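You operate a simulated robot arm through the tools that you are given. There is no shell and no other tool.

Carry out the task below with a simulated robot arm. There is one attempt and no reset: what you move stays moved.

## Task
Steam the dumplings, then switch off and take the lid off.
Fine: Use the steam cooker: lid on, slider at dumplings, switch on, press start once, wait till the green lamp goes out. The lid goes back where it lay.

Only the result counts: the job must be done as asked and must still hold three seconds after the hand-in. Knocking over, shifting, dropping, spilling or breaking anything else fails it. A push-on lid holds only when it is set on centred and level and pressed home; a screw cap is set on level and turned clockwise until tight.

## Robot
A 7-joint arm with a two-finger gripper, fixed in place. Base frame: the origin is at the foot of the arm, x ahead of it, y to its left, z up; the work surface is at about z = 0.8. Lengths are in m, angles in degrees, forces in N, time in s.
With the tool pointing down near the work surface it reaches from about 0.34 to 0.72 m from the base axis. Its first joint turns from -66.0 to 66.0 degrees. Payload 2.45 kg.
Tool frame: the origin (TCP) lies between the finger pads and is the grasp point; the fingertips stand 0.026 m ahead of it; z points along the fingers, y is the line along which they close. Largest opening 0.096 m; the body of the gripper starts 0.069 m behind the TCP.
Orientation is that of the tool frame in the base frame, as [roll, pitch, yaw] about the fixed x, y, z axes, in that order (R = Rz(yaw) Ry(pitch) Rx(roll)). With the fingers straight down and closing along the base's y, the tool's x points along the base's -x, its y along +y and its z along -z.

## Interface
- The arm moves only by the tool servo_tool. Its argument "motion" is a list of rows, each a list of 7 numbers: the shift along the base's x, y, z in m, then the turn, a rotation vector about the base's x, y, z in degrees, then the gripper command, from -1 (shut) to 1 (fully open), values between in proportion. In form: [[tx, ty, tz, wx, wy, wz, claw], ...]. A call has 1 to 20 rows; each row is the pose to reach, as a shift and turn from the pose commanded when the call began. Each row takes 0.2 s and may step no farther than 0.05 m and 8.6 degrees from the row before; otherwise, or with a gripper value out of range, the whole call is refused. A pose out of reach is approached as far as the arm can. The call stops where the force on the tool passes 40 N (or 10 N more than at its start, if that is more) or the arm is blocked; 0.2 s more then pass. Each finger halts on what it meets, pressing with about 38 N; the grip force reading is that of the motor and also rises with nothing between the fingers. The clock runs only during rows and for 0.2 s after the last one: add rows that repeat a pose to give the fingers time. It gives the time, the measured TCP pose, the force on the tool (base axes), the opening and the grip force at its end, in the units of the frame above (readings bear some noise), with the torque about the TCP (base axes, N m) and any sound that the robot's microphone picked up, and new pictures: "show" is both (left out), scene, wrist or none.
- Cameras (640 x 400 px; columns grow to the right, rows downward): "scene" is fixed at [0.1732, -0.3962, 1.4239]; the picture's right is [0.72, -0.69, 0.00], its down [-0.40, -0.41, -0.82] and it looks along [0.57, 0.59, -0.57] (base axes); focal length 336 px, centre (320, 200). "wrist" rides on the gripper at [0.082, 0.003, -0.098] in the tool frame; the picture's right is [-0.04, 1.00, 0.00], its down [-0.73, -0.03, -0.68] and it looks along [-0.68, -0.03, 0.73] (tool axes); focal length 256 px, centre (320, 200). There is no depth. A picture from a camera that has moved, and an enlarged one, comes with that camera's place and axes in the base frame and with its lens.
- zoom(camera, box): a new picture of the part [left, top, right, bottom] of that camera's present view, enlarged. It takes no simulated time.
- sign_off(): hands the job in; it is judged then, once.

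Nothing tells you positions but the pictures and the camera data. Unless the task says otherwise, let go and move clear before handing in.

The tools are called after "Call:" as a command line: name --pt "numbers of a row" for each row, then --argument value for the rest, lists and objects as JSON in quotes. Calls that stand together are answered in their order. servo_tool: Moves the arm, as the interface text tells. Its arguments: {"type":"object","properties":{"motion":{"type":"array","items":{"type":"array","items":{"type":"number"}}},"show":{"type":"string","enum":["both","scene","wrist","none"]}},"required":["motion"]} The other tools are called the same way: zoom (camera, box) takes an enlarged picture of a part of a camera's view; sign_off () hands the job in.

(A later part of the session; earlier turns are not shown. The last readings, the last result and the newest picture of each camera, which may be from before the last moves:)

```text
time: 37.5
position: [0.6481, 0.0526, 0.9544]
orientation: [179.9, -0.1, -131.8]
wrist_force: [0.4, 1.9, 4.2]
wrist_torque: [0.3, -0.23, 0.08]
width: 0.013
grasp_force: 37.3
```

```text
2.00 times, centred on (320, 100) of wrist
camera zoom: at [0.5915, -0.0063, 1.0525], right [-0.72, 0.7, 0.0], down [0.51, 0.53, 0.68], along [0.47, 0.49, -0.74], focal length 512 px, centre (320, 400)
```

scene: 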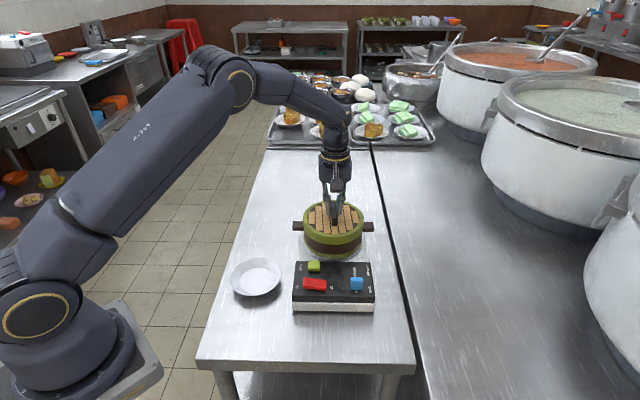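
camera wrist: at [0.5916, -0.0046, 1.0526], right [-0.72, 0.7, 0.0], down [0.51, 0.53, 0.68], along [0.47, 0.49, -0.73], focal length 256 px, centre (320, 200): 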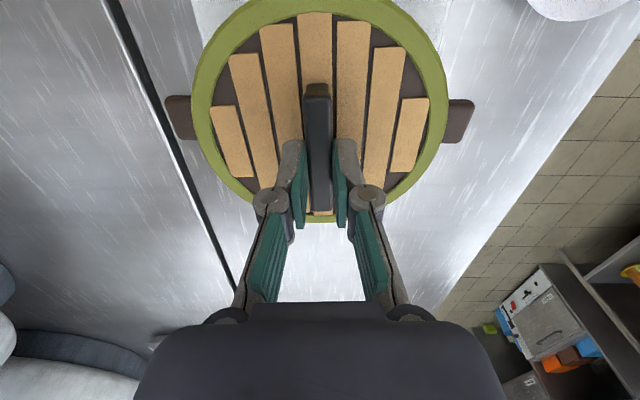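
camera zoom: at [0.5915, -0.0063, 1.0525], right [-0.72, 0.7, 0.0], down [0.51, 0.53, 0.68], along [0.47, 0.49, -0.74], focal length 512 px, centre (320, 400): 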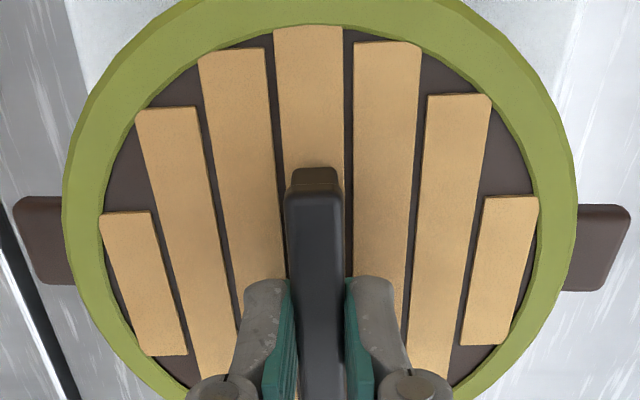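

I'll lift the lid a few millimetres to relieve the stress (this also shows whether it is latched) and re-place it centred.

Call:
servo_tool --pt "0 0 0.001 0 0 0 -1" --pt "0 0 0.003 0 0 0 -1" --pt "0 0 0.005 0 0 0 -1" --pt "0 0 0.006 0 0 0 -1" --pt "0 0 0.006 0 0 0 -1"

Call:
zoom --camera "scene" --box '[290, 190, 380, 260]'

Call:
zoom --camera "wrist" --box '[160, 0, 480, 200]'

```text
time: 38.7
position: [0.6502, 0.0543, 0.9612]
orientation: [-180.0, 0.1, -131.9]
wrist_force: [-0.1, -0.6, -0.3]
wrist_torque: [-0.02, -0.02, 0.01]
width: 0.0132
grasp_force: 37.7
camera wrist: at [0.5921, -0.005, 1.0589], right [-0.72, 0.7, 0.0], down [0.51, 0.53, 0.68], along [0.47, 0.49, -0.73], focal length 256 px, centre (320, 200)
```

scene: 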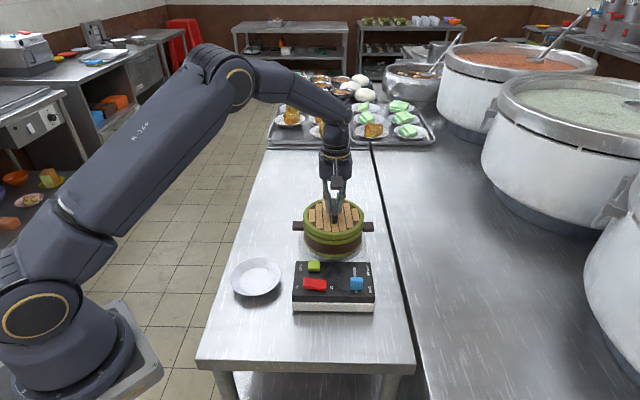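
wrist: 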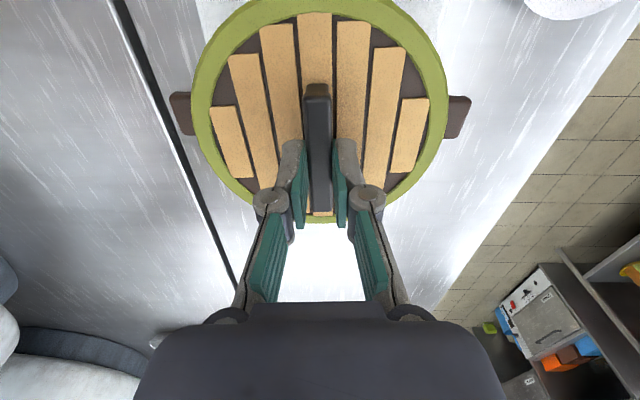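

```text
5.71 times, centred on (335, 225) of scene
camera zoom: at [0.1732, -0.3962, 1.4239], right [0.72, -0.69, 0.0], down [-0.4, -0.41, -0.82], along [0.57, 0.59, -0.57], focal length 1922 px, centre (234, 57)
```

zoom: 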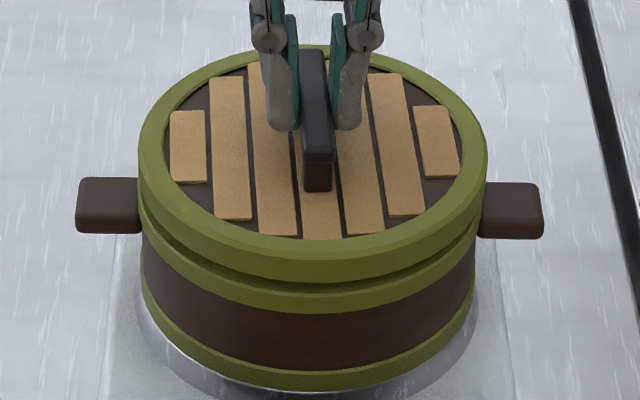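

```text
2.00 times, centred on (320, 100) of wrist
camera zoom: at [0.5921, -0.005, 1.0589], right [-0.72, 0.7, 0.0], down [0.51, 0.53, 0.68], along [0.47, 0.49, -0.73], focal length 512 px, centre (320, 400)
```

zoom: 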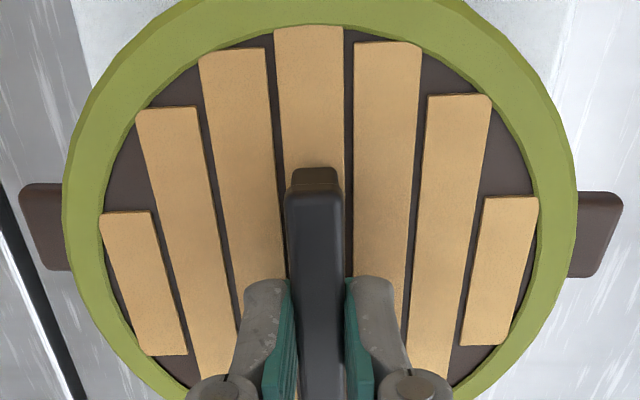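

It lifts freely, so it is a loose-fitting lid, and it's centred within about 1 mm. I'll set it down without hard pressing and release.

Call:
servo_tool --pt "-0.0004 0.0004 -0.001 0 0 0 -1" --pt "-0.0004 0.0004 -0.003 0 0 0 -1" --pt "-0.0004 0.0004 -0.005 0 0 0 -1" --pt "-0.0004 0.0004 -0.0055 0 0 0 -1" --pt "-0.0004 0.0004 -0.006 0 0 0 -1" --pt "-0.0004 0.0004 -0.006 0 0 0 -1" --show "none"

Call:
zoom --camera "scene" --box '[290, 190, 380, 260]'

```text
time: 40.1
position: [0.6484, 0.0529, 0.9561]
orientation: [179.9, 0.0, -131.8]
wrist_force: [0.5, -1.2, -1.2]
wrist_torque: [-0.01, 0.01, -0.01]
width: 0.0128
grasp_force: 37.9
```

```text
5.71 times, centred on (335, 225) of scene
camera zoom: at [0.1732, -0.3962, 1.4239], right [0.72, -0.69, 0.0], down [-0.4, -0.41, -0.82], along [0.57, 0.59, -0.57], focal length 1922 px, centre (234, 57)
```

zoom: 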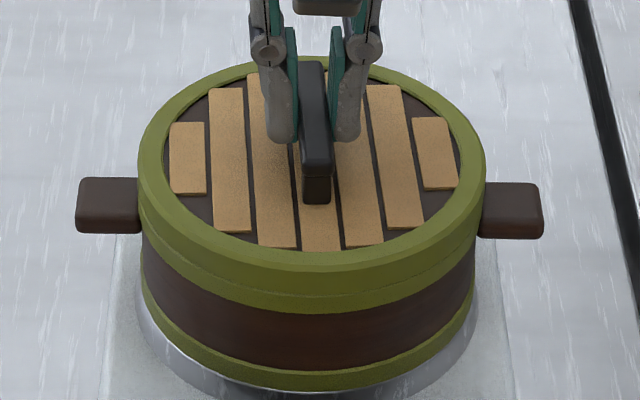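

Call:
servo_tool --pt "0 0 -0.0005 0 0 0 -1" --pt "0 0 -0.001 0 0 0 -1" --pt "0 0 -0.001 0 0 0 -1" --show "none"

```text
time: 40.9
position: [0.6481, 0.0542, 0.9557]
orientation: [-180.0, 0.1, -131.9]
wrist_force: [-1.2, -0.3, 3.0]
wrist_torque: [-0.23, 0.26, -0.03]
width: 0.0133
grasp_force: 38.3
```

Call:
servo_tool --pt "0 0 0 0 0 0 -0.7" --pt "0 0 0 0 0 0 -0.5" --pt "0 0 0 0 0 0 -0.2" --pt "0 0 0 0 0 0 0.1" --pt "0 0 0 0 0 0 0.3" --pt "0 0 0.02 0 0 0 0.3" --pt "0 0 0.06 0 0 0 0.3" --pt "0 0 0.09 0 0 0 -1" --pt "0 0 0.09 0 0 0 -1" --pt "0 0 0.09 0 0 0 -1" --pt "0 0 0.09 0 0 0 -1" --pt "0 0 0.09 0 0 0 -1"

Call:
zoom --camera "scene" --box '[290, 190, 380, 260]'

Call:
zoom --camera "wrist" --box '[210, 0, 430, 140]'

Call:
zoom --camera "scene" --box '[290, 250, 380, 315]'

```text
time: 43.5
position: [0.6481, 0.0543, 1.0448]
orientation: [-180.0, 0.1, -131.8]
wrist_force: [0.0, 0.1, 0.3]
wrist_torque: [0.0, 0.01, -0.01]
width: 0.0001
grasp_force: 28.1
camera wrist: at [0.5911, -0.0044, 1.1416], right [-0.72, 0.7, 0.0], down [0.51, 0.53, 0.68], along [0.47, 0.49, -0.73], focal length 256 px, centre (320, 200)
```

scene: 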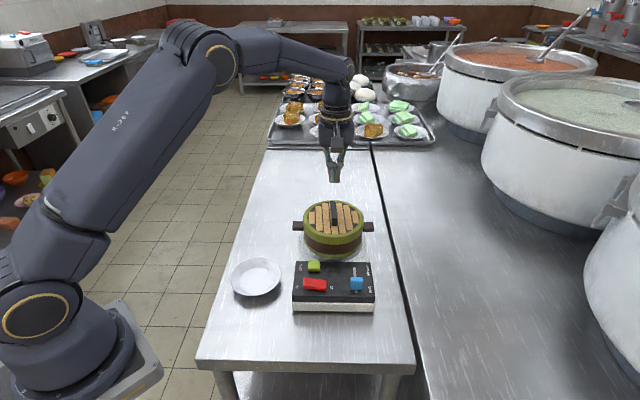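
wrist: 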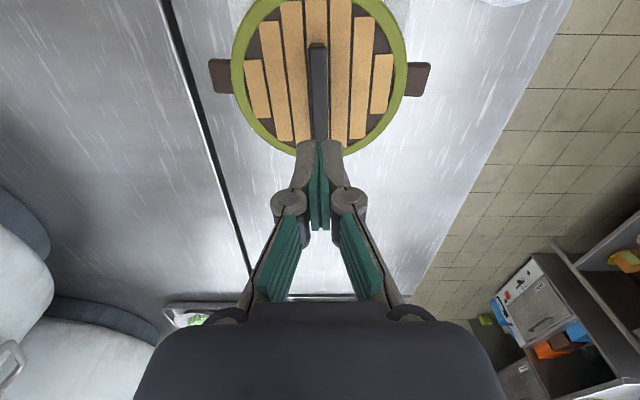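

```text
5.71 times, centred on (335, 225) of scene
camera zoom: at [0.1732, -0.3962, 1.4239], right [0.72, -0.69, 0.0], down [-0.4, -0.41, -0.82], along [0.57, 0.59, -0.57], focal length 1922 px, centre (234, 57)
```

zoom: 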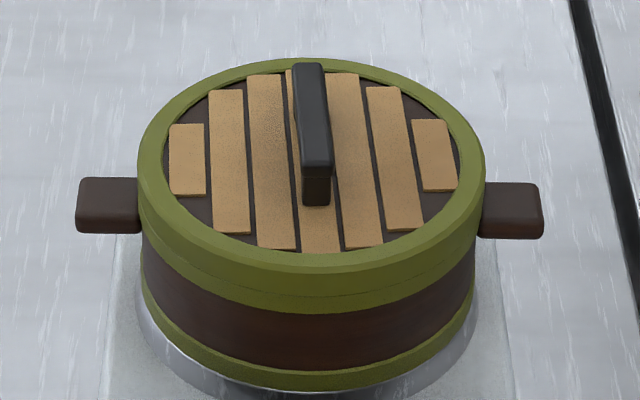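

```text
2.86 times, centred on (320, 70) of wrist
camera zoom: at [0.5911, -0.0044, 1.1416], right [-0.72, 0.7, 0.0], down [0.51, 0.53, 0.68], along [0.47, 0.49, -0.73], focal length 731 px, centre (320, 571)
```

zoom: 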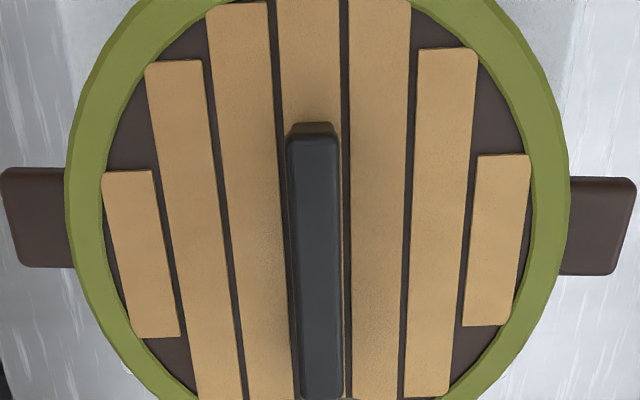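

```text
6.15 times, centred on (335, 282) of scene
camera zoom: at [0.1732, -0.3962, 1.4239], right [0.72, -0.69, 0.0], down [-0.4, -0.41, -0.82], along [0.57, 0.59, -0.57], focal length 2070 px, centre (228, -308)
```

zoom: 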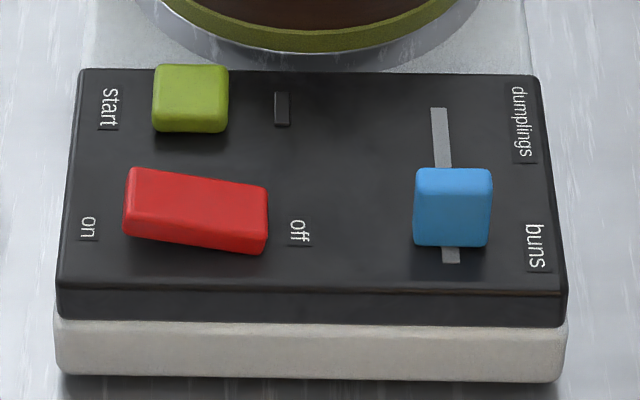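

The lid is on, level and centred within half a millimetre. Next the slider: the blue knob is near (0.572, -0.094), top about z 0.867, and must move toward "dumplings", roughly 5 cm along (0.71, 0.70). I'll go above it.

Call:
servo_tool --pt "-0.02 -0.037 0.01 0 0 0 0.25" --pt "-0.04 -0.075 0.01 0 0 -1 0.25" --pt "-0.058 -0.112 0.01 0 0 -2 0.25" --pt "-0.0761 -0.1485 0 0 0 -3.6 0.25" --pt "-0.0761 -0.1485 -0.045 0 0 -3.6 0.25" --pt "-0.0761 -0.1485 -0.085 0 0 -3.6 0.25" --pt "-0.0761 -0.1485 -0.085 0 0 -3.6 0.25" --pt "-0.0761 -0.1485 -0.085 0 0 -3.6 0.25"

Call:
zoom --camera "wrist" --box '[220, 40, 420, 200]'

Call:
zoom --camera "scene" --box '[290, 215, 390, 315]'

```text
time: 45.3
position: [0.5693, -0.0972, 0.9612]
orientation: [180.0, 0.1, -135.5]
wrist_force: [0.9, -0.7, -0.4]
wrist_torque: [-0.01, -0.02, 0.01]
width: 0.0603
grasp_force: 0.0
camera wrist: at [0.5094, -0.1521, 1.0577], right [-0.67, 0.74, 0.0], down [0.54, 0.49, 0.68], along [0.5, 0.46, -0.73], focal length 256 px, centre (320, 200)
```

scene: 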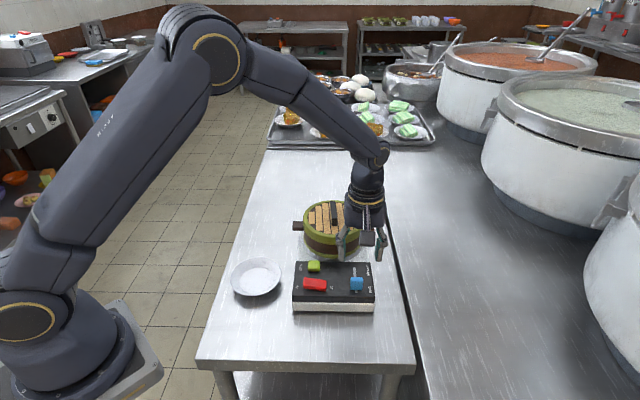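
wrist: 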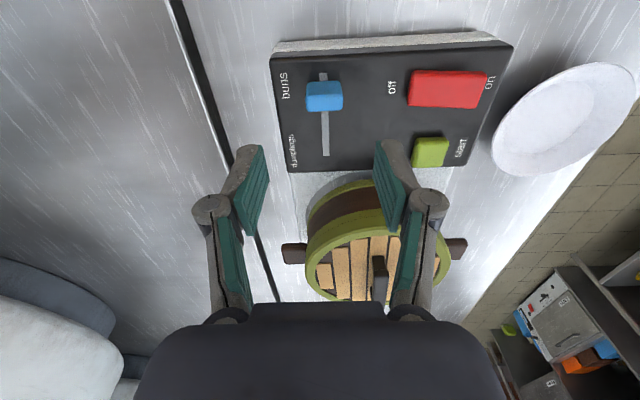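

```text
2.50 times, centred on (320, 120) of wrist
camera zoom: at [0.5094, -0.1521, 1.0577], right [-0.67, 0.74, 0.0], down [0.54, 0.49, 0.68], along [0.5, 0.46, -0.73], focal length 640 px, centre (320, 400)
```

zoom: 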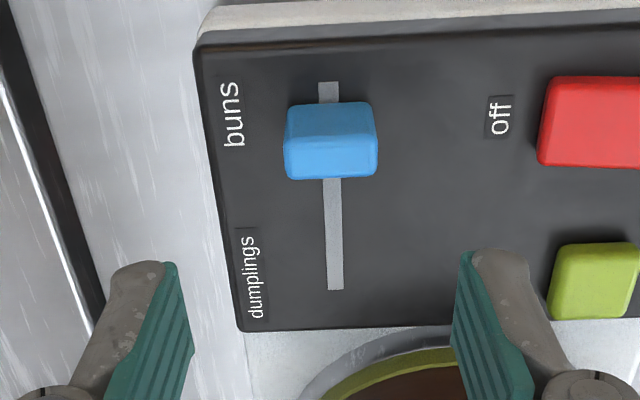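

```text
4.00 times, centred on (340, 265) of scene
camera zoom: at [0.1731, -0.3962, 1.4239], right [0.72, -0.69, 0.0], down [-0.4, -0.41, -0.82], along [0.57, 0.59, -0.57], focal length 1345 px, centre (240, -60)
```

zoom: 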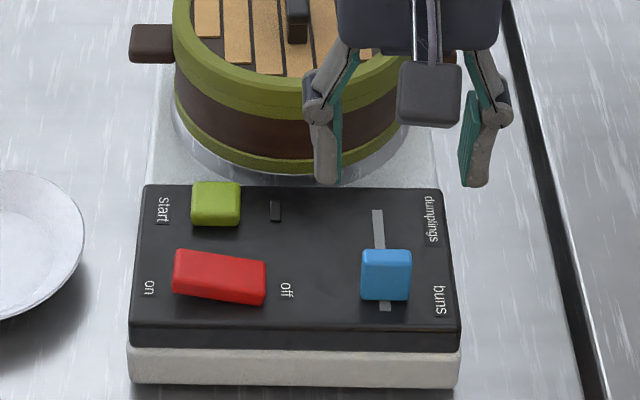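

The knob is almost exactly below the gripper, and the slot is parallel to my tool axis. I'll descend and grip the knob.

Call:
servo_tool --pt "-0.0035 0.0007 -0.04 0 0 0 0.25" --pt "-0.0035 0.0007 -0.065 0 0 0 0.25" --pt "-0.0035 0.0007 -0.076 0 0 0 0.25" --pt "-0.0035 0.0007 -0.08 0 0 0 0.25" --pt "-0.0035 0.0007 -0.08 0 0 0 0.25"

Call:
zoom --camera "wrist" --box '[220, 40, 420, 240]'

Call:
zoom --camera "scene" --box '[290, 215, 390, 315]'

```text
time: 46.5
position: [0.5675, -0.0951, 0.8799]
orientation: [-179.9, 0.1, -135.4]
wrist_force: [0.0, 0.0, 0.4]
wrist_torque: [0.02, 0.03, 0.04]
width: 0.0599
grasp_force: 0.0
camera wrist: at [0.5067, -0.1493, 0.9777], right [-0.67, 0.74, 0.0], down [0.54, 0.49, 0.68], along [0.5, 0.46, -0.73], focal length 256 px, centre (320, 200)
```

scene: 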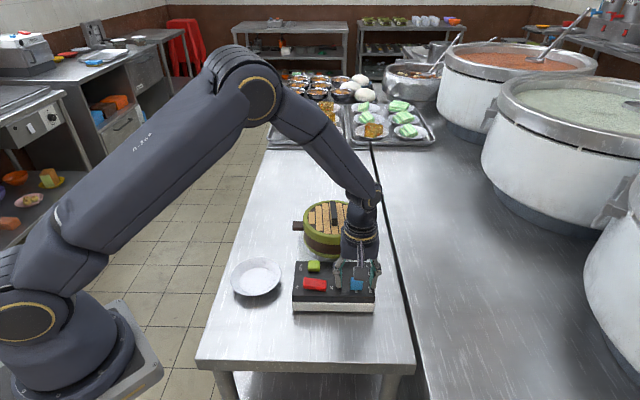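
wrist: 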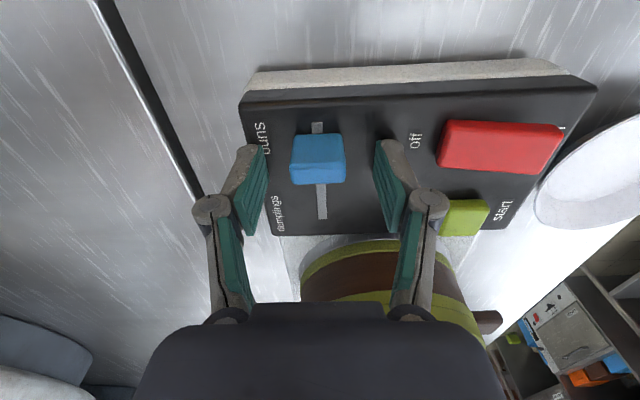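

```text
2.00 times, centred on (320, 140) of wrist
camera zoom: at [0.5067, -0.1493, 0.9777], right [-0.67, 0.74, 0.0], down [0.54, 0.49, 0.68], along [0.5, 0.46, -0.73], focal length 512 px, centre (320, 320)
```

zoom: 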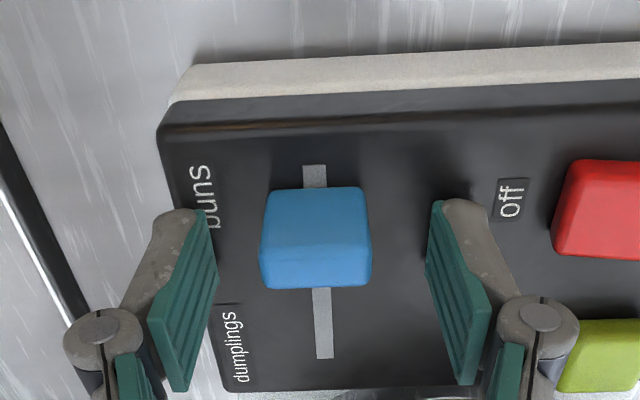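

```text
4.00 times, centred on (340, 265) of scene
camera zoom: at [0.1732, -0.3962, 1.4239], right [0.72, -0.69, 0.0], down [-0.4, -0.41, -0.82], along [0.57, 0.59, -0.57], focal length 1345 px, centre (240, -60)
```

zoom: 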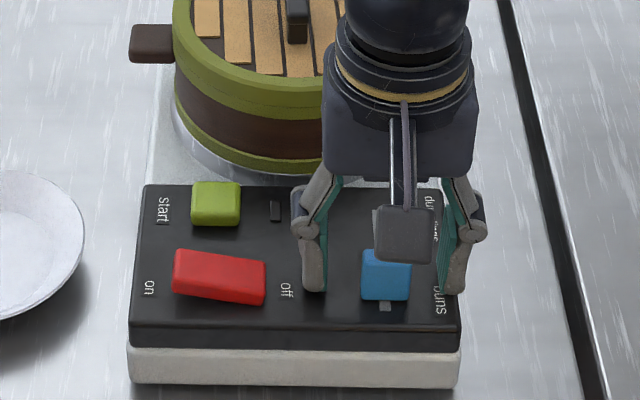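

Call:
servo_tool --pt "0 0 0 0 0 0 0" --pt "0 0 0 0 0 0 -0.3" --pt "0 0 0 0 0 0 -0.6" --pt "0 0 0 0 0 0 -1" --pt "0 0 0 0 0 0 -1" --pt "0 0 0 0 0 0 -1" --show "wrist"

```text
time: 47.9
position: [0.567, -0.0943, 0.8825]
orientation: [-179.9, 0.2, -135.4]
wrist_force: [-0.4, 2.3, 27.7]
wrist_torque: [-0.2, 0.44, 0.09]
width: 0.0257
grasp_force: 37.9
camera wrist: at [0.5071, -0.1492, 0.979], right [-0.67, 0.74, 0.0], down [0.54, 0.49, 0.68], along [0.51, 0.46, -0.73], focal length 256 px, centre (320, 200)
```

wrist: 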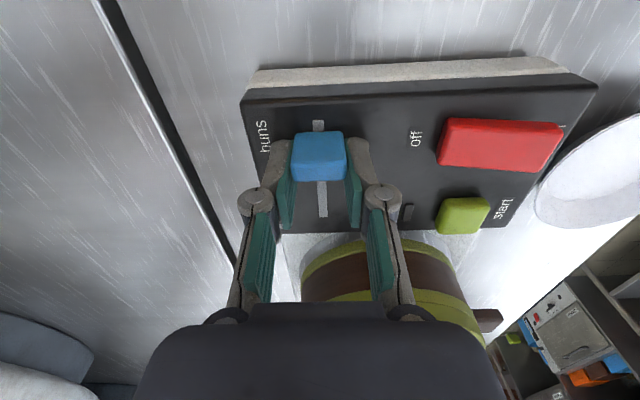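

The fingertips touched the panel while closing (27 N upward). I'll open slightly, rise 4 mm and re-grip.

Call:
servo_tool --pt "0 0 0 0 0 0 -0.2" --pt "0 0 0.004 0 0 0 -0.2" --pt "0 0 0.004 0 0 0 -0.2" --pt "0 0 0.004 0 0 0 -0.6" --pt "0 0 0.004 0 0 0 -1" --pt "0 0 0.004 0 0 0 -1" --pt "0 0 0.004 0 0 0 -1" --show "wrist"

```text
time: 49.5
position: [0.5667, -0.0947, 0.885]
orientation: [180.0, -0.1, -135.3]
wrist_force: [2.5, -3.1, -1.0]
wrist_torque: [-0.2, 0.09, 0.06]
width: 0.0256
grasp_force: 38.3
camera wrist: at [0.5068, -0.15, 0.9817], right [-0.67, 0.74, 0.0], down [0.54, 0.49, 0.68], along [0.5, 0.46, -0.73], focal length 256 px, centre (320, 200)
```

wrist: 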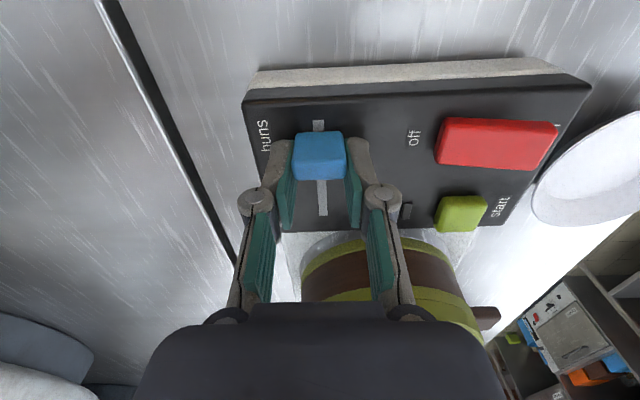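

Forces are low now. Sliding the knob along the slot toward "dumplings".

Call:
servo_tool --pt "0.005 0.005 0 0 0 0 -1" --pt "0.01 0.01 0 0 0 0 -1" --pt "0.015 0.015 0 0 0 0 -1" --pt "0.02 0.02 0 0 0 0 -1" --pt "0.025 0.025 0 0 0 0 -1" --pt "0.028 0.028 0 0 0 0 -1" --pt "0.028 0.028 0 0 0 0 -1"

Call:
zoom --camera "wrist" --box '[220, 40, 420, 240]'

```text
time: 51.1
position: [0.597, -0.0654, 0.8849]
orientation: [179.8, 0.1, -135.3]
wrist_force: [-9.7, 11.1, 15.5]
wrist_torque: [0.22, 0.37, 0.03]
width: 0.0257
grasp_force: 37.9
camera wrist: at [0.5364, -0.1206, 0.9816], right [-0.67, 0.74, 0.0], down [0.54, 0.49, 0.68], along [0.5, 0.46, -0.73], focal length 256 px, centre (320, 200)
```

scene: 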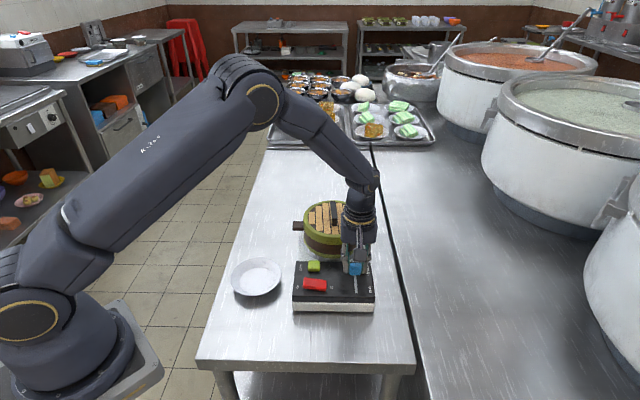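
wrist: 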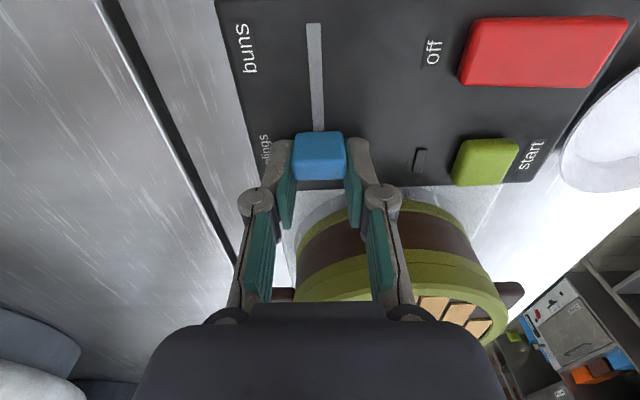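

```text
2.00 times, centred on (320, 140) of wrist
camera zoom: at [0.5364, -0.1206, 0.9816], right [-0.67, 0.74, 0.0], down [0.54, 0.49, 0.68], along [0.5, 0.46, -0.73], focal length 512 px, centre (320, 320)
```

zoom: 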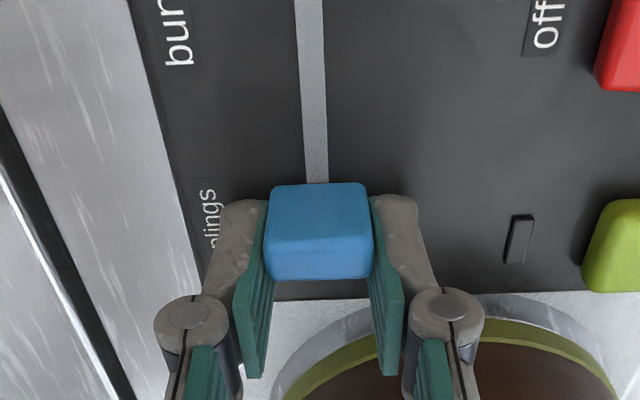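

Call:
servo_tool --pt "0.001 0.001 0 0 0 0 -1" --pt "0.002 0.002 0 0 0 0 -1" --pt "0.003 0.003 0 0 0 0 -1" --pt "0.003 0.003 0 0 0 0 -1" --show "none"

Call:
zoom --camera "wrist" --box '[220, 40, 420, 240]'

Call:
zoom --camera "scene" --box '[290, 215, 390, 315]'

```text
time: 52.1
position: [0.5997, -0.0625, 0.8838]
orientation: [180.0, 0.1, -135.4]
wrist_force: [-15.0, 16.2, 20.9]
wrist_torque: [0.21, 0.49, -0.08]
width: 0.0259
grasp_force: 38.3
```

```text
2.00 times, centred on (320, 140) of wrist
camera zoom: at [0.539, -0.118, 0.9816], right [-0.67, 0.74, 0.0], down [0.54, 0.49, 0.68], along [0.5, 0.46, -0.73], focal length 512 px, centre (320, 320)
```

zoom: 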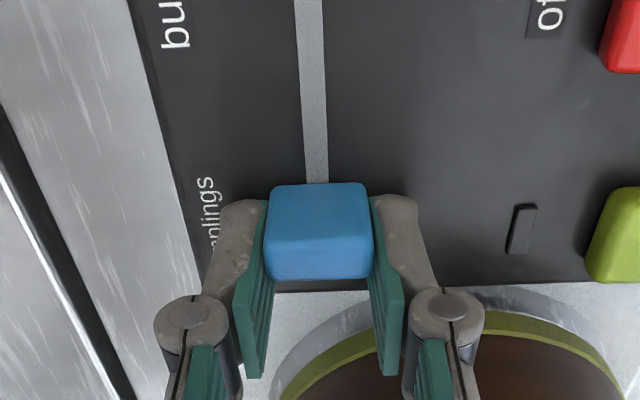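

```text
4.00 times, centred on (340, 265) of scene
camera zoom: at [0.1724, -0.3958, 1.4242], right [0.72, -0.69, 0.0], down [-0.4, -0.41, -0.82], along [0.57, 0.59, -0.57], focal length 1345 px, centre (240, -60)
```

zoom: 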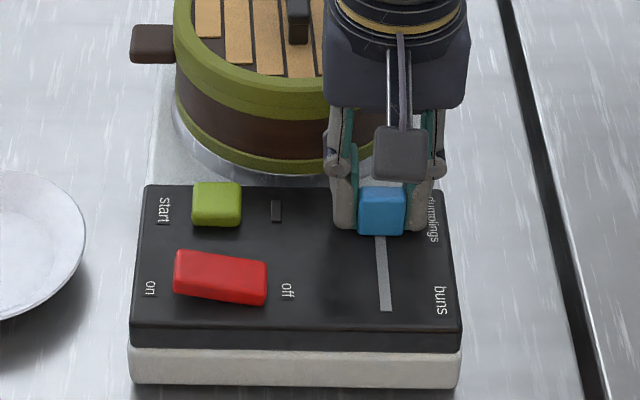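

Call:
servo_tool --pt "-0.0008 0.0008 0.0005 0 0 0 -1" --pt "-0.001 0.001 0.001 0 0 0 -1" --pt "0.0 0.002 0.001 0 0 0 -1" --pt "0.001 0.003 0.001 0 0 0 -1" --pt "0.001 0.003 0.001 0 0 0 -1" --show "none"

Call:
zoom --camera "wrist" --box '[220, 40, 420, 240]'

Call:
zoom --camera "scene" --box '[290, 215, 390, 315]'

```text
time: 53.3
position: [0.6002, -0.0623, 0.8854]
orientation: [-180.0, 0.0, -135.4]
wrist_force: [0.7, -0.3, -0.4]
wrist_torque: [-0.03, -0.19, 0.01]
width: 0.0255
grasp_force: 37.9
```

```text
2.00 times, centred on (320, 140) of wrist
camera zoom: at [0.5399, -0.1168, 0.9817], right [-0.67, 0.74, 0.0], down [0.54, 0.49, 0.68], along [0.5, 0.46, -0.73], focal length 512 px, centre (320, 320)
```

zoom: 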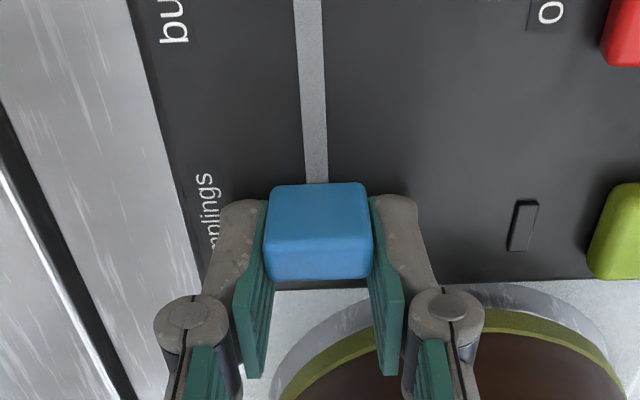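

```text
4.00 times, centred on (340, 265) of scene
camera zoom: at [0.1735, -0.3962, 1.4239], right [0.72, -0.69, 0.0], down [-0.4, -0.41, -0.82], along [0.57, 0.59, -0.57], focal length 1345 px, centre (240, -60)
```

zoom: 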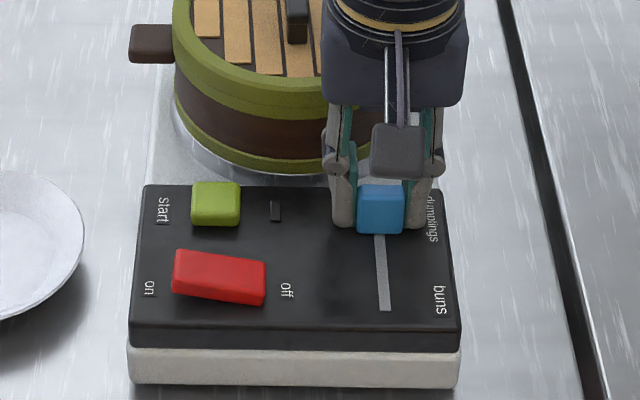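

Call:
servo_tool --pt "0.001 0.001 0 0 0 0 -1" --pt "0.002 0.002 0 0 0 0 -1" --pt "0.002 0.002 0 0 0 0 -1" --show "none"

Call:
zoom --camera "scene" --box '[290, 215, 390, 315]'

```text
time: 54.1
position: [0.6017, -0.0595, 0.886]
orientation: [180.0, 0.0, -135.4]
wrist_force: [-1.6, -4.1, -0.4]
wrist_torque: [-0.13, -0.08, 0.31]
width: 0.0259
grasp_force: 38.3
```

```text
4.00 times, centred on (340, 265) of scene
camera zoom: at [0.1734, -0.3964, 1.4238], right [0.72, -0.69, 0.0], down [-0.4, -0.41, -0.82], along [0.57, 0.59, -0.57], focal length 1345 px, centre (240, -60)
```

zoom: 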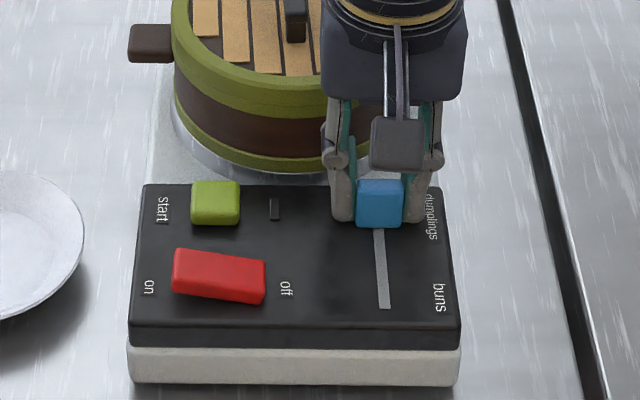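

Call:
servo_tool --pt "0.001 0.001 0 0 0 0 -1" --pt "0.002 0.002 0 0 0 0 -1" --pt "0.002 0.002 0 0 0 0 -1" --show "none"

Call:
zoom --camera "scene" --box '[290, 215, 390, 315]'

```text
time: 54.9
position: [0.6044, -0.056, 0.8853]
orientation: [180.0, 0.0, -135.5]
wrist_force: [-1.4, -5.5, -0.2]
wrist_torque: [0.15, 0.02, 0.17]
width: 0.0257
grasp_force: 38.0
```

```text
4.00 times, centred on (340, 265) of scene
camera zoom: at [0.1734, -0.3964, 1.4238], right [0.72, -0.69, 0.0], down [-0.4, -0.41, -0.82], along [0.57, 0.59, -0.57], focal length 1345 px, centre (240, -60)
```

zoom: 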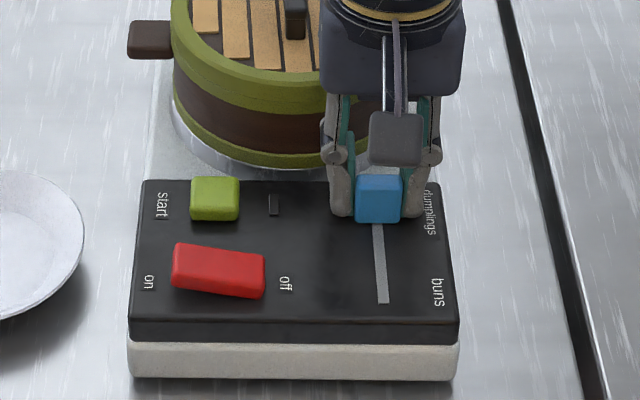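

Pushing against the end stop nudged the whole cooker about 5 mm. I still hold the knob, so I'll pull it back to the near stop to draw the cooker back to its original place, then slide the knob forward again more carefully.

Call:
servo_tool --pt "-0.005 -0.005 0 0 0 0 -1" --pt "-0.01 -0.01 0 0 0 0 -1" --pt "-0.015 -0.015 0 0 0 0 -1" --pt "-0.02 -0.02 0 0 0 0 -1" --pt "-0.025 -0.0245 0 0 0 0 -1" --pt "-0.03 -0.0295 0 0 0 0 -1" --pt "-0.033 -0.0325 0 0 0 0 -1" --pt "-0.033 -0.0325 0 0 0 0 -1" --show "none"

Call:
zoom --camera "scene" --box '[290, 215, 390, 315]'

```text
time: 56.7
position: [0.571, -0.0907, 0.8847]
orientation: [179.9, -0.1, -135.3]
wrist_force: [-1.4, 0.0, 0.1]
wrist_torque: [-0.57, 0.4, 0.28]
width: 0.0257
grasp_force: 37.9
```

```text
4.00 times, centred on (340, 265) of scene
camera zoom: at [0.1734, -0.3963, 1.4239], right [0.72, -0.69, 0.0], down [-0.4, -0.41, -0.82], along [0.57, 0.59, -0.57], focal length 1345 px, centre (240, -60)
```

zoom: 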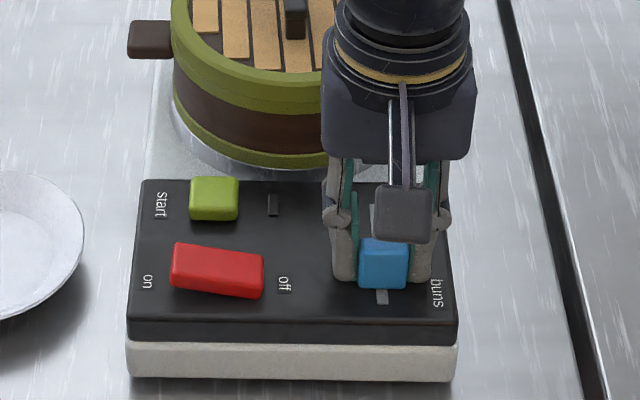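

Call:
servo_tool --pt "-0.002 -0.002 0 0 0 0 -1" --pt "-0.004 -0.004 0 0 0 0 -1" --pt "-0.004 -0.004 0 0 0 0 -1" --show "none"

Call:
zoom --camera "scene" --box '[290, 215, 390, 315]'

```text
time: 57.5
position: [0.5684, -0.0924, 0.8857]
orientation: [179.9, 0.1, -135.6]
wrist_force: [2.1, 4.7, -0.5]
wrist_torque: [0.16, 0.1, -0.22]
width: 0.0257
grasp_force: 38.4
```

```text
4.00 times, centred on (340, 265) of scene
camera zoom: at [0.1735, -0.3961, 1.4239], right [0.72, -0.69, 0.0], down [-0.4, -0.41, -0.82], along [0.57, 0.59, -0.57], focal length 1345 px, centre (240, -60)
```

zoom: 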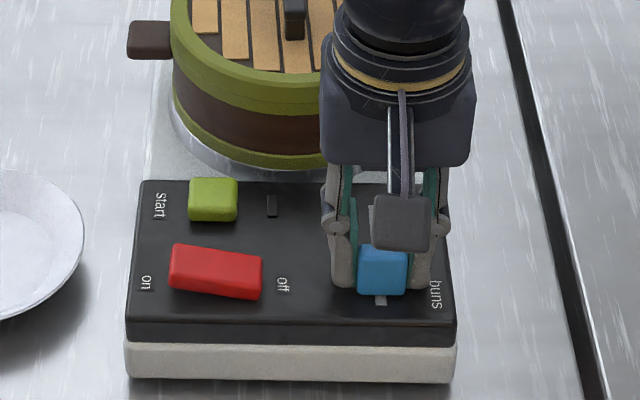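

Call:
servo_tool --pt "-0.0008 -0.002 0 0 0 0 -1" --pt "-0.0018 -0.0043 0 0 0 0 -1" --pt "-0.0018 -0.0043 0 0 0 0 -1" --show "none"

Call:
zoom --camera "scene" --box '[290, 215, 390, 315]'

```text
time: 58.3
position: [0.5655, -0.0962, 0.8846]
orientation: [-179.9, 0.2, -135.4]
wrist_force: [3.9, 8.2, -0.5]
wrist_torque: [0.4, -0.23, -0.05]
width: 0.0257
grasp_force: 38.0
```

```text
4.00 times, centred on (340, 265) of scene
camera zoom: at [0.1734, -0.396, 1.4239], right [0.72, -0.69, 0.0], down [-0.4, -0.41, -0.82], along [0.57, 0.59, -0.57], focal length 1345 px, centre (240, -60)
```

zoom: 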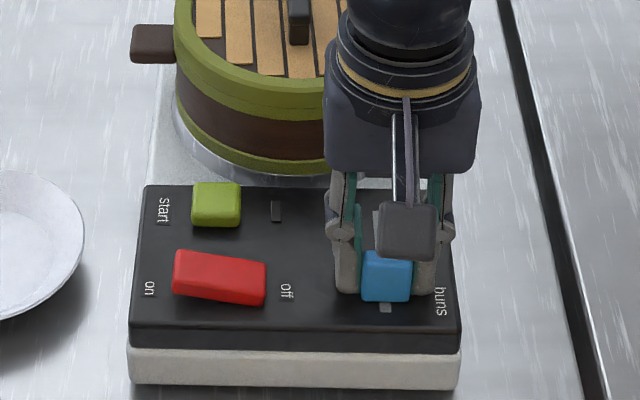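

The cooker is back where it was. Now I'll slide the knob forward again, stopping just short of the end stop.

Call:
servo_tool --pt "0.005 0.005 0 0 0 0 -1" --pt "0.01 0.01 0 0 0 0 -1" --pt "0.015 0.015 0 0 0 0 -1" --pt "0.02 0.02 0 0 0 0 -1" --pt "0.025 0.0252 0 0 0 0 -1" --pt "0.03 0.0303 0 0 0 0 -1" --pt "0.0325 0.033 0 0 0 0 -1" --pt "0.0325 0.033 0 0 0 0 -1" --show "none"

Call:
zoom --camera "scene" --box '[290, 215, 390, 315]'

```text
time: 60.1
position: [0.5982, -0.0645, 0.8854]
orientation: [-180.0, 0.0, -135.5]
wrist_force: [3.3, -1.4, 0.1]
wrist_torque: [0.35, -0.59, 0.12]
width: 0.0258
grasp_force: 37.6
```

```text
4.00 times, centred on (340, 265) of scene
camera zoom: at [0.1734, -0.3963, 1.4239], right [0.72, -0.69, 0.0], down [-0.4, -0.41, -0.82], along [0.57, 0.59, -0.57], focal length 1345 px, centre (240, -60)
```

zoom: 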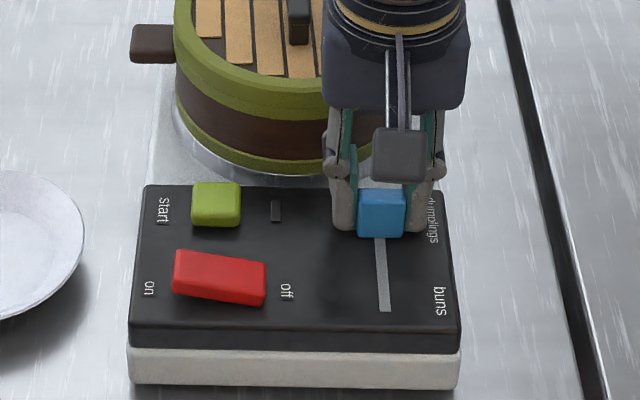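

Call:
servo_tool --pt "0.0015 0.0015 0 0 0 0 -1" --pt "0.003 0.003 0 0 0 0 -1" --pt "0.003 0.003 0 0 0 0 -1" --show "none"

Call:
zoom --camera "scene" --box '[290, 215, 390, 315]'

```text
time: 60.9
position: [0.6011, -0.0609, 0.8864]
orientation: [179.9, -0.1, -135.5]
wrist_force: [1.1, -1.5, -0.1]
wrist_torque: [0.5, -0.56, 0.06]
width: 0.0257
grasp_force: 38.0
```

```text
4.00 times, centred on (340, 265) of scene
camera zoom: at [0.1734, -0.3963, 1.4239], right [0.72, -0.69, 0.0], down [-0.4, -0.41, -0.82], along [0.57, 0.59, -0.57], focal length 1345 px, centre (240, -60)
```

zoom: 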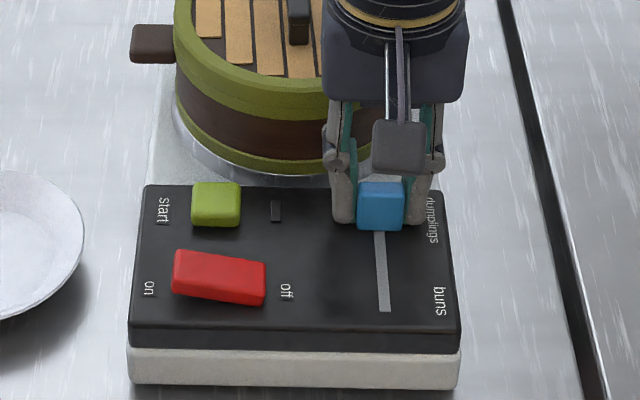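

The slider is at "dumplings" and the cooker hasn't moved. I'll let go and go up.

Call:
servo_tool --pt "0 0 0 0 0 0 -0.3" --pt "0 0 0 0 0 0 0" --pt "0 0 0 0 0 0 0.25" --pt "0 0 0.01 0 0 0 0.25" --pt "0 0 0.05 0 0 0 0.25" --pt "-0.015 -0.01 0.09 0 0 0 0.0" --pt "-0.04 -0.02 0.13 0 0 0 -1" --pt "-0.06 -0.03 0.15 0 0 0 -1" --pt "-0.06 -0.03 0.15 0 0 0 -1"

Call:
zoom --camera "scene" --box '[290, 215, 390, 315]'

Call:
zoom --camera "wrist" --box '[220, 0, 520, 200]'

```text
time: 62.9
position: [0.54, -0.0914, 1.0349]
orientation: [-179.9, 0.1, -135.4]
wrist_force: [-0.5, 0.7, 0.4]
wrist_torque: [-0.01, 0.02, -0.02]
width: 0.0002
grasp_force: 22.7
camera wrist: at [0.4792, -0.146, 1.1325], right [-0.67, 0.74, 0.0], down [0.54, 0.49, 0.68], along [0.5, 0.46, -0.73], focal length 256 px, centre (320, 200)
```

scene: 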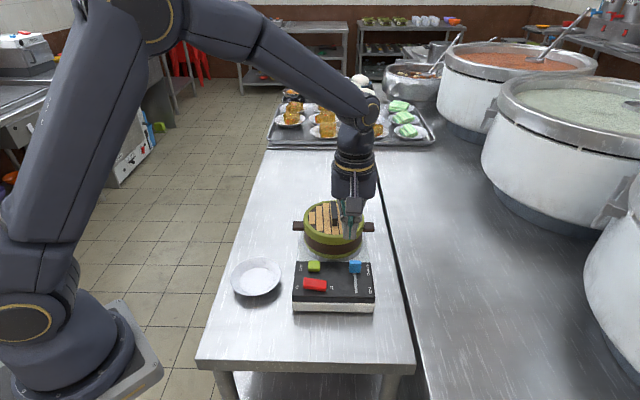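
wrist: 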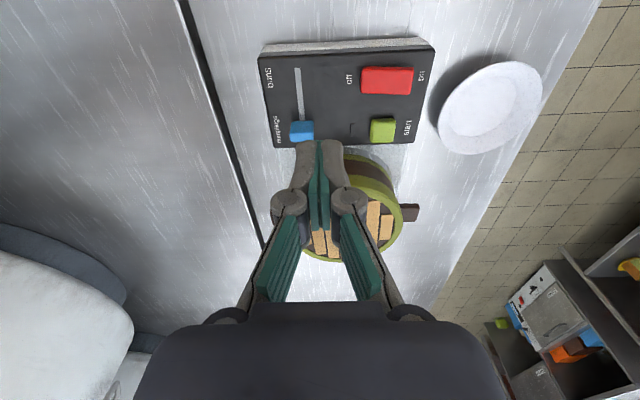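

```text
4.00 times, centred on (340, 265) of scene
camera zoom: at [0.1731, -0.3962, 1.4239], right [0.72, -0.69, 0.0], down [-0.4, -0.41, -0.82], along [0.57, 0.59, -0.57], focal length 1345 px, centre (240, -60)
```

zoom: 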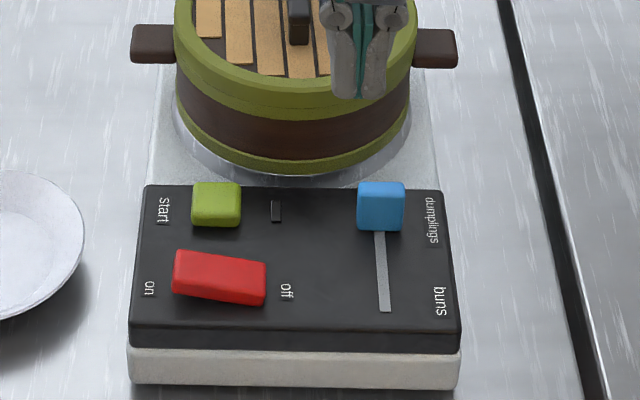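

```text
2.00 times, centred on (370, 100) of wrist
camera zoom: at [0.4792, -0.146, 1.1325], right [-0.67, 0.74, 0.0], down [0.54, 0.49, 0.68], along [0.5, 0.46, -0.73], focal length 512 px, centre (220, 400)
```

zoom: 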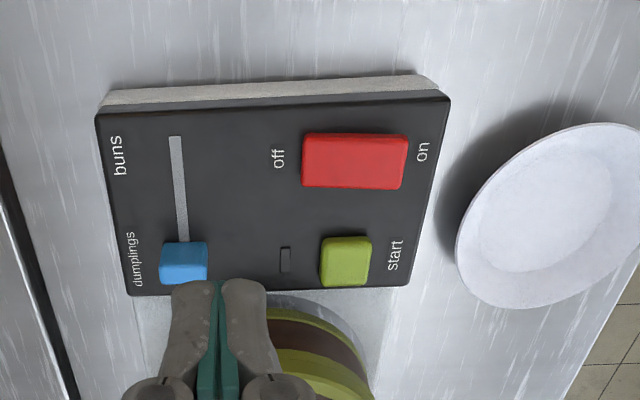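

Slider set. Next the red rocker: its "on" end is near (0.490, -0.022). I'll move above it with closed fingers.

Call:
servo_tool --pt "-0.017 0.023 -0.02 0 0 0 -1" --pt "-0.034 0.047 -0.04 0 0 0 -1" --pt "-0.05 0.0698 -0.06 0 0 0 -1" --pt "-0.05 0.0698 -0.09 0 0 0 -1" --pt "-0.05 0.0698 -0.1 0 0 0 -1" --pt "-0.05 0.0698 -0.1 0 0 0 -1"

Call:
zoom --camera "scene" --box '[290, 240, 370, 300]'

Call:
zoom --camera "wrist" --box '[200, 60, 440, 220]'

```text
time: 64.3
position: [0.4887, -0.0209, 0.9356]
orientation: [-179.9, 0.2, -135.5]
wrist_force: [0.0, 0.4, 0.3]
wrist_torque: [-0.05, 0.0, 0.05]
width: 0.0002
grasp_force: 28.5
camera wrist: at [0.4296, -0.0757, 1.0325], right [-0.67, 0.74, 0.0], down [0.54, 0.49, 0.68], along [0.5, 0.46, -0.73], focal length 256 px, centre (320, 200)
```

scene: 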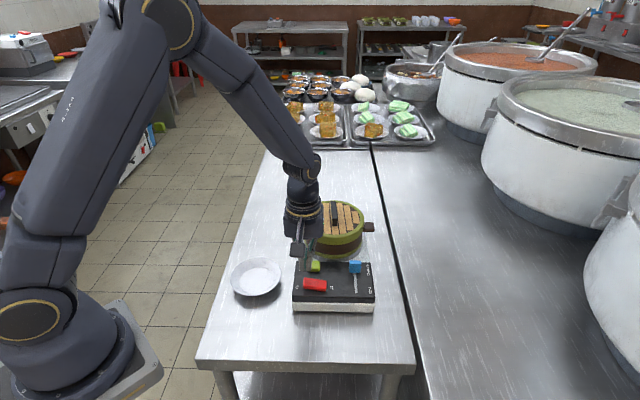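
wrist: 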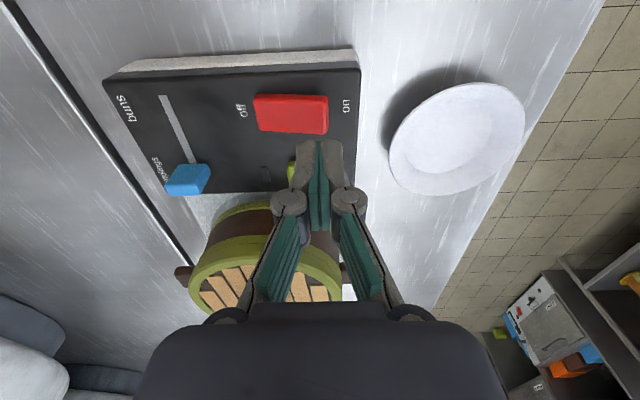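

```text
6.67 times, centred on (330, 270) of scene
camera zoom: at [0.1732, -0.3962, 1.4239], right [0.72, -0.69, 0.0], down [-0.4, -0.41, -0.82], along [0.57, 0.59, -0.57], focal length 2242 px, centre (253, -267)
```

zoom: 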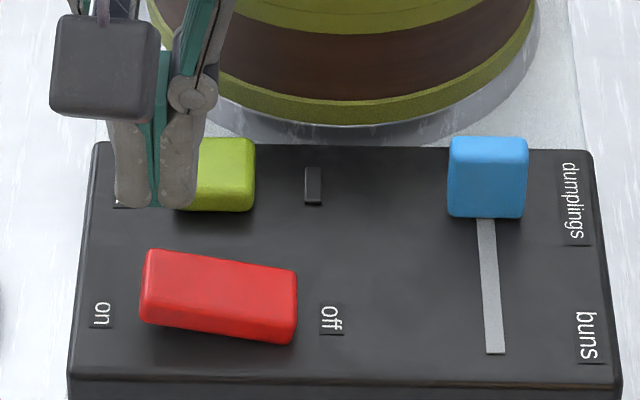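

```text
2.50 times, centred on (320, 140) of wrist
camera zoom: at [0.4296, -0.0757, 1.0325], right [-0.67, 0.74, 0.0], down [0.54, 0.49, 0.68], along [0.5, 0.46, -0.73], focal length 640 px, centre (320, 350)
```

zoom: 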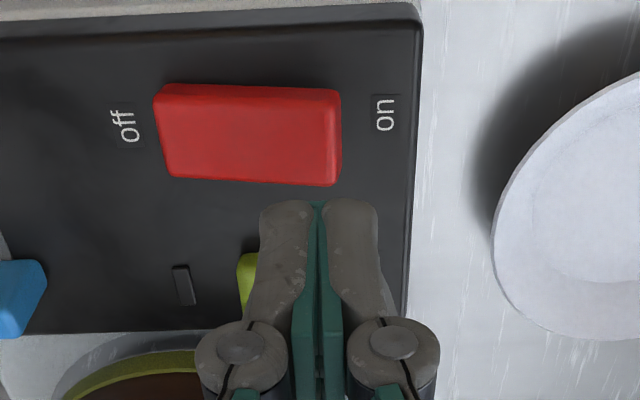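

The contact point will be on the rocker's "on" end; I'll shift 4 mm inward and press down slowly.

Call:
servo_tool --pt "0.0028 -0.0028 -0.02 0 0 0 -1" --pt "0.0028 -0.0028 -0.036 0 0 0 -1" --pt "0.0028 -0.0028 -0.042 0 0 0 -1" --pt "0.0028 -0.0028 -0.045 0 0 0 -1" --pt "0.0028 -0.0028 -0.047 0 0 0 -1" --pt "0.0028 -0.0028 -0.049 0 0 0 -1" --pt "0.0028 -0.0028 -0.051 0 0 0 -1" --pt "0.0028 -0.0028 -0.053 0 0 0 -1" --pt "0.0028 -0.0028 -0.055 0 0 0 -1"

Call:
zoom --camera "scene" --box '[290, 240, 370, 300]'

```text
time: 65.2
position: [0.4938, -0.0236, 0.8953]
orientation: [-180.0, 0.1, -135.4]
wrist_force: [-7.2, 0.1, 15.3]
wrist_torque: [-0.1, 0.11, -0.04]
width: 0.0
grasp_force: 28.8
stopped in row 4: the force on the tool passed its limit at 48 N (the readings are from after the stop); the commanded pose is now the measured one
camera wrist: at [0.4333, -0.0786, 0.9925], right [-0.67, 0.74, 0.0], down [0.54, 0.49, 0.68], along [0.5, 0.46, -0.73], focal length 256 px, centre (320, 200)
```

scene: 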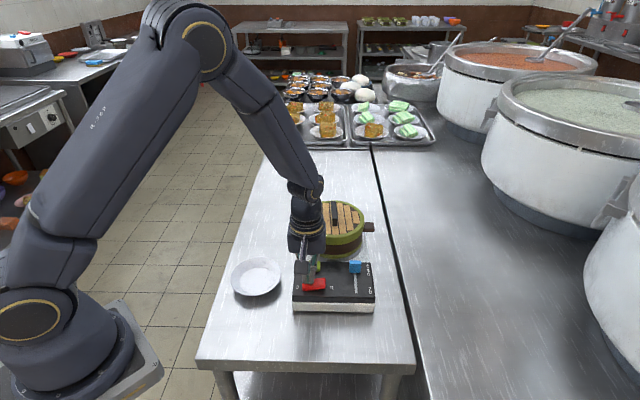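
wrist: 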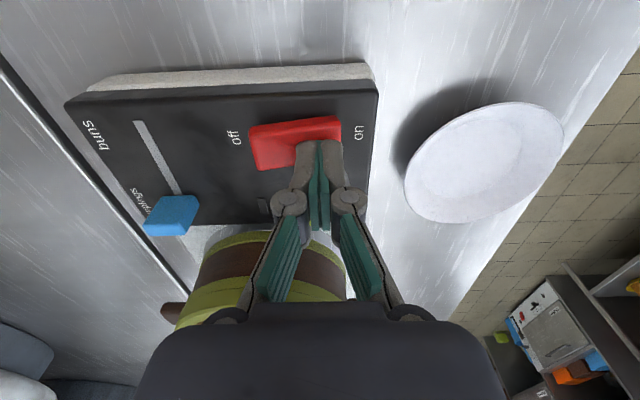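

```text
6.67 times, centred on (330, 270) of scene
camera zoom: at [0.1727, -0.3962, 1.424], right [0.72, -0.69, 0.0], down [-0.4, -0.41, -0.82], along [0.57, 0.59, -0.57], focal length 2242 px, centre (253, -267)
```

zoom: 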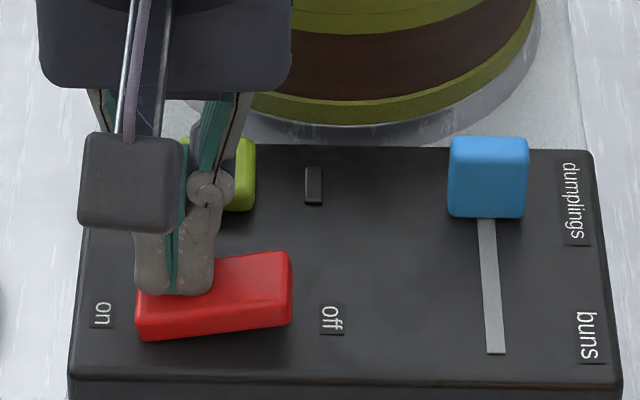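

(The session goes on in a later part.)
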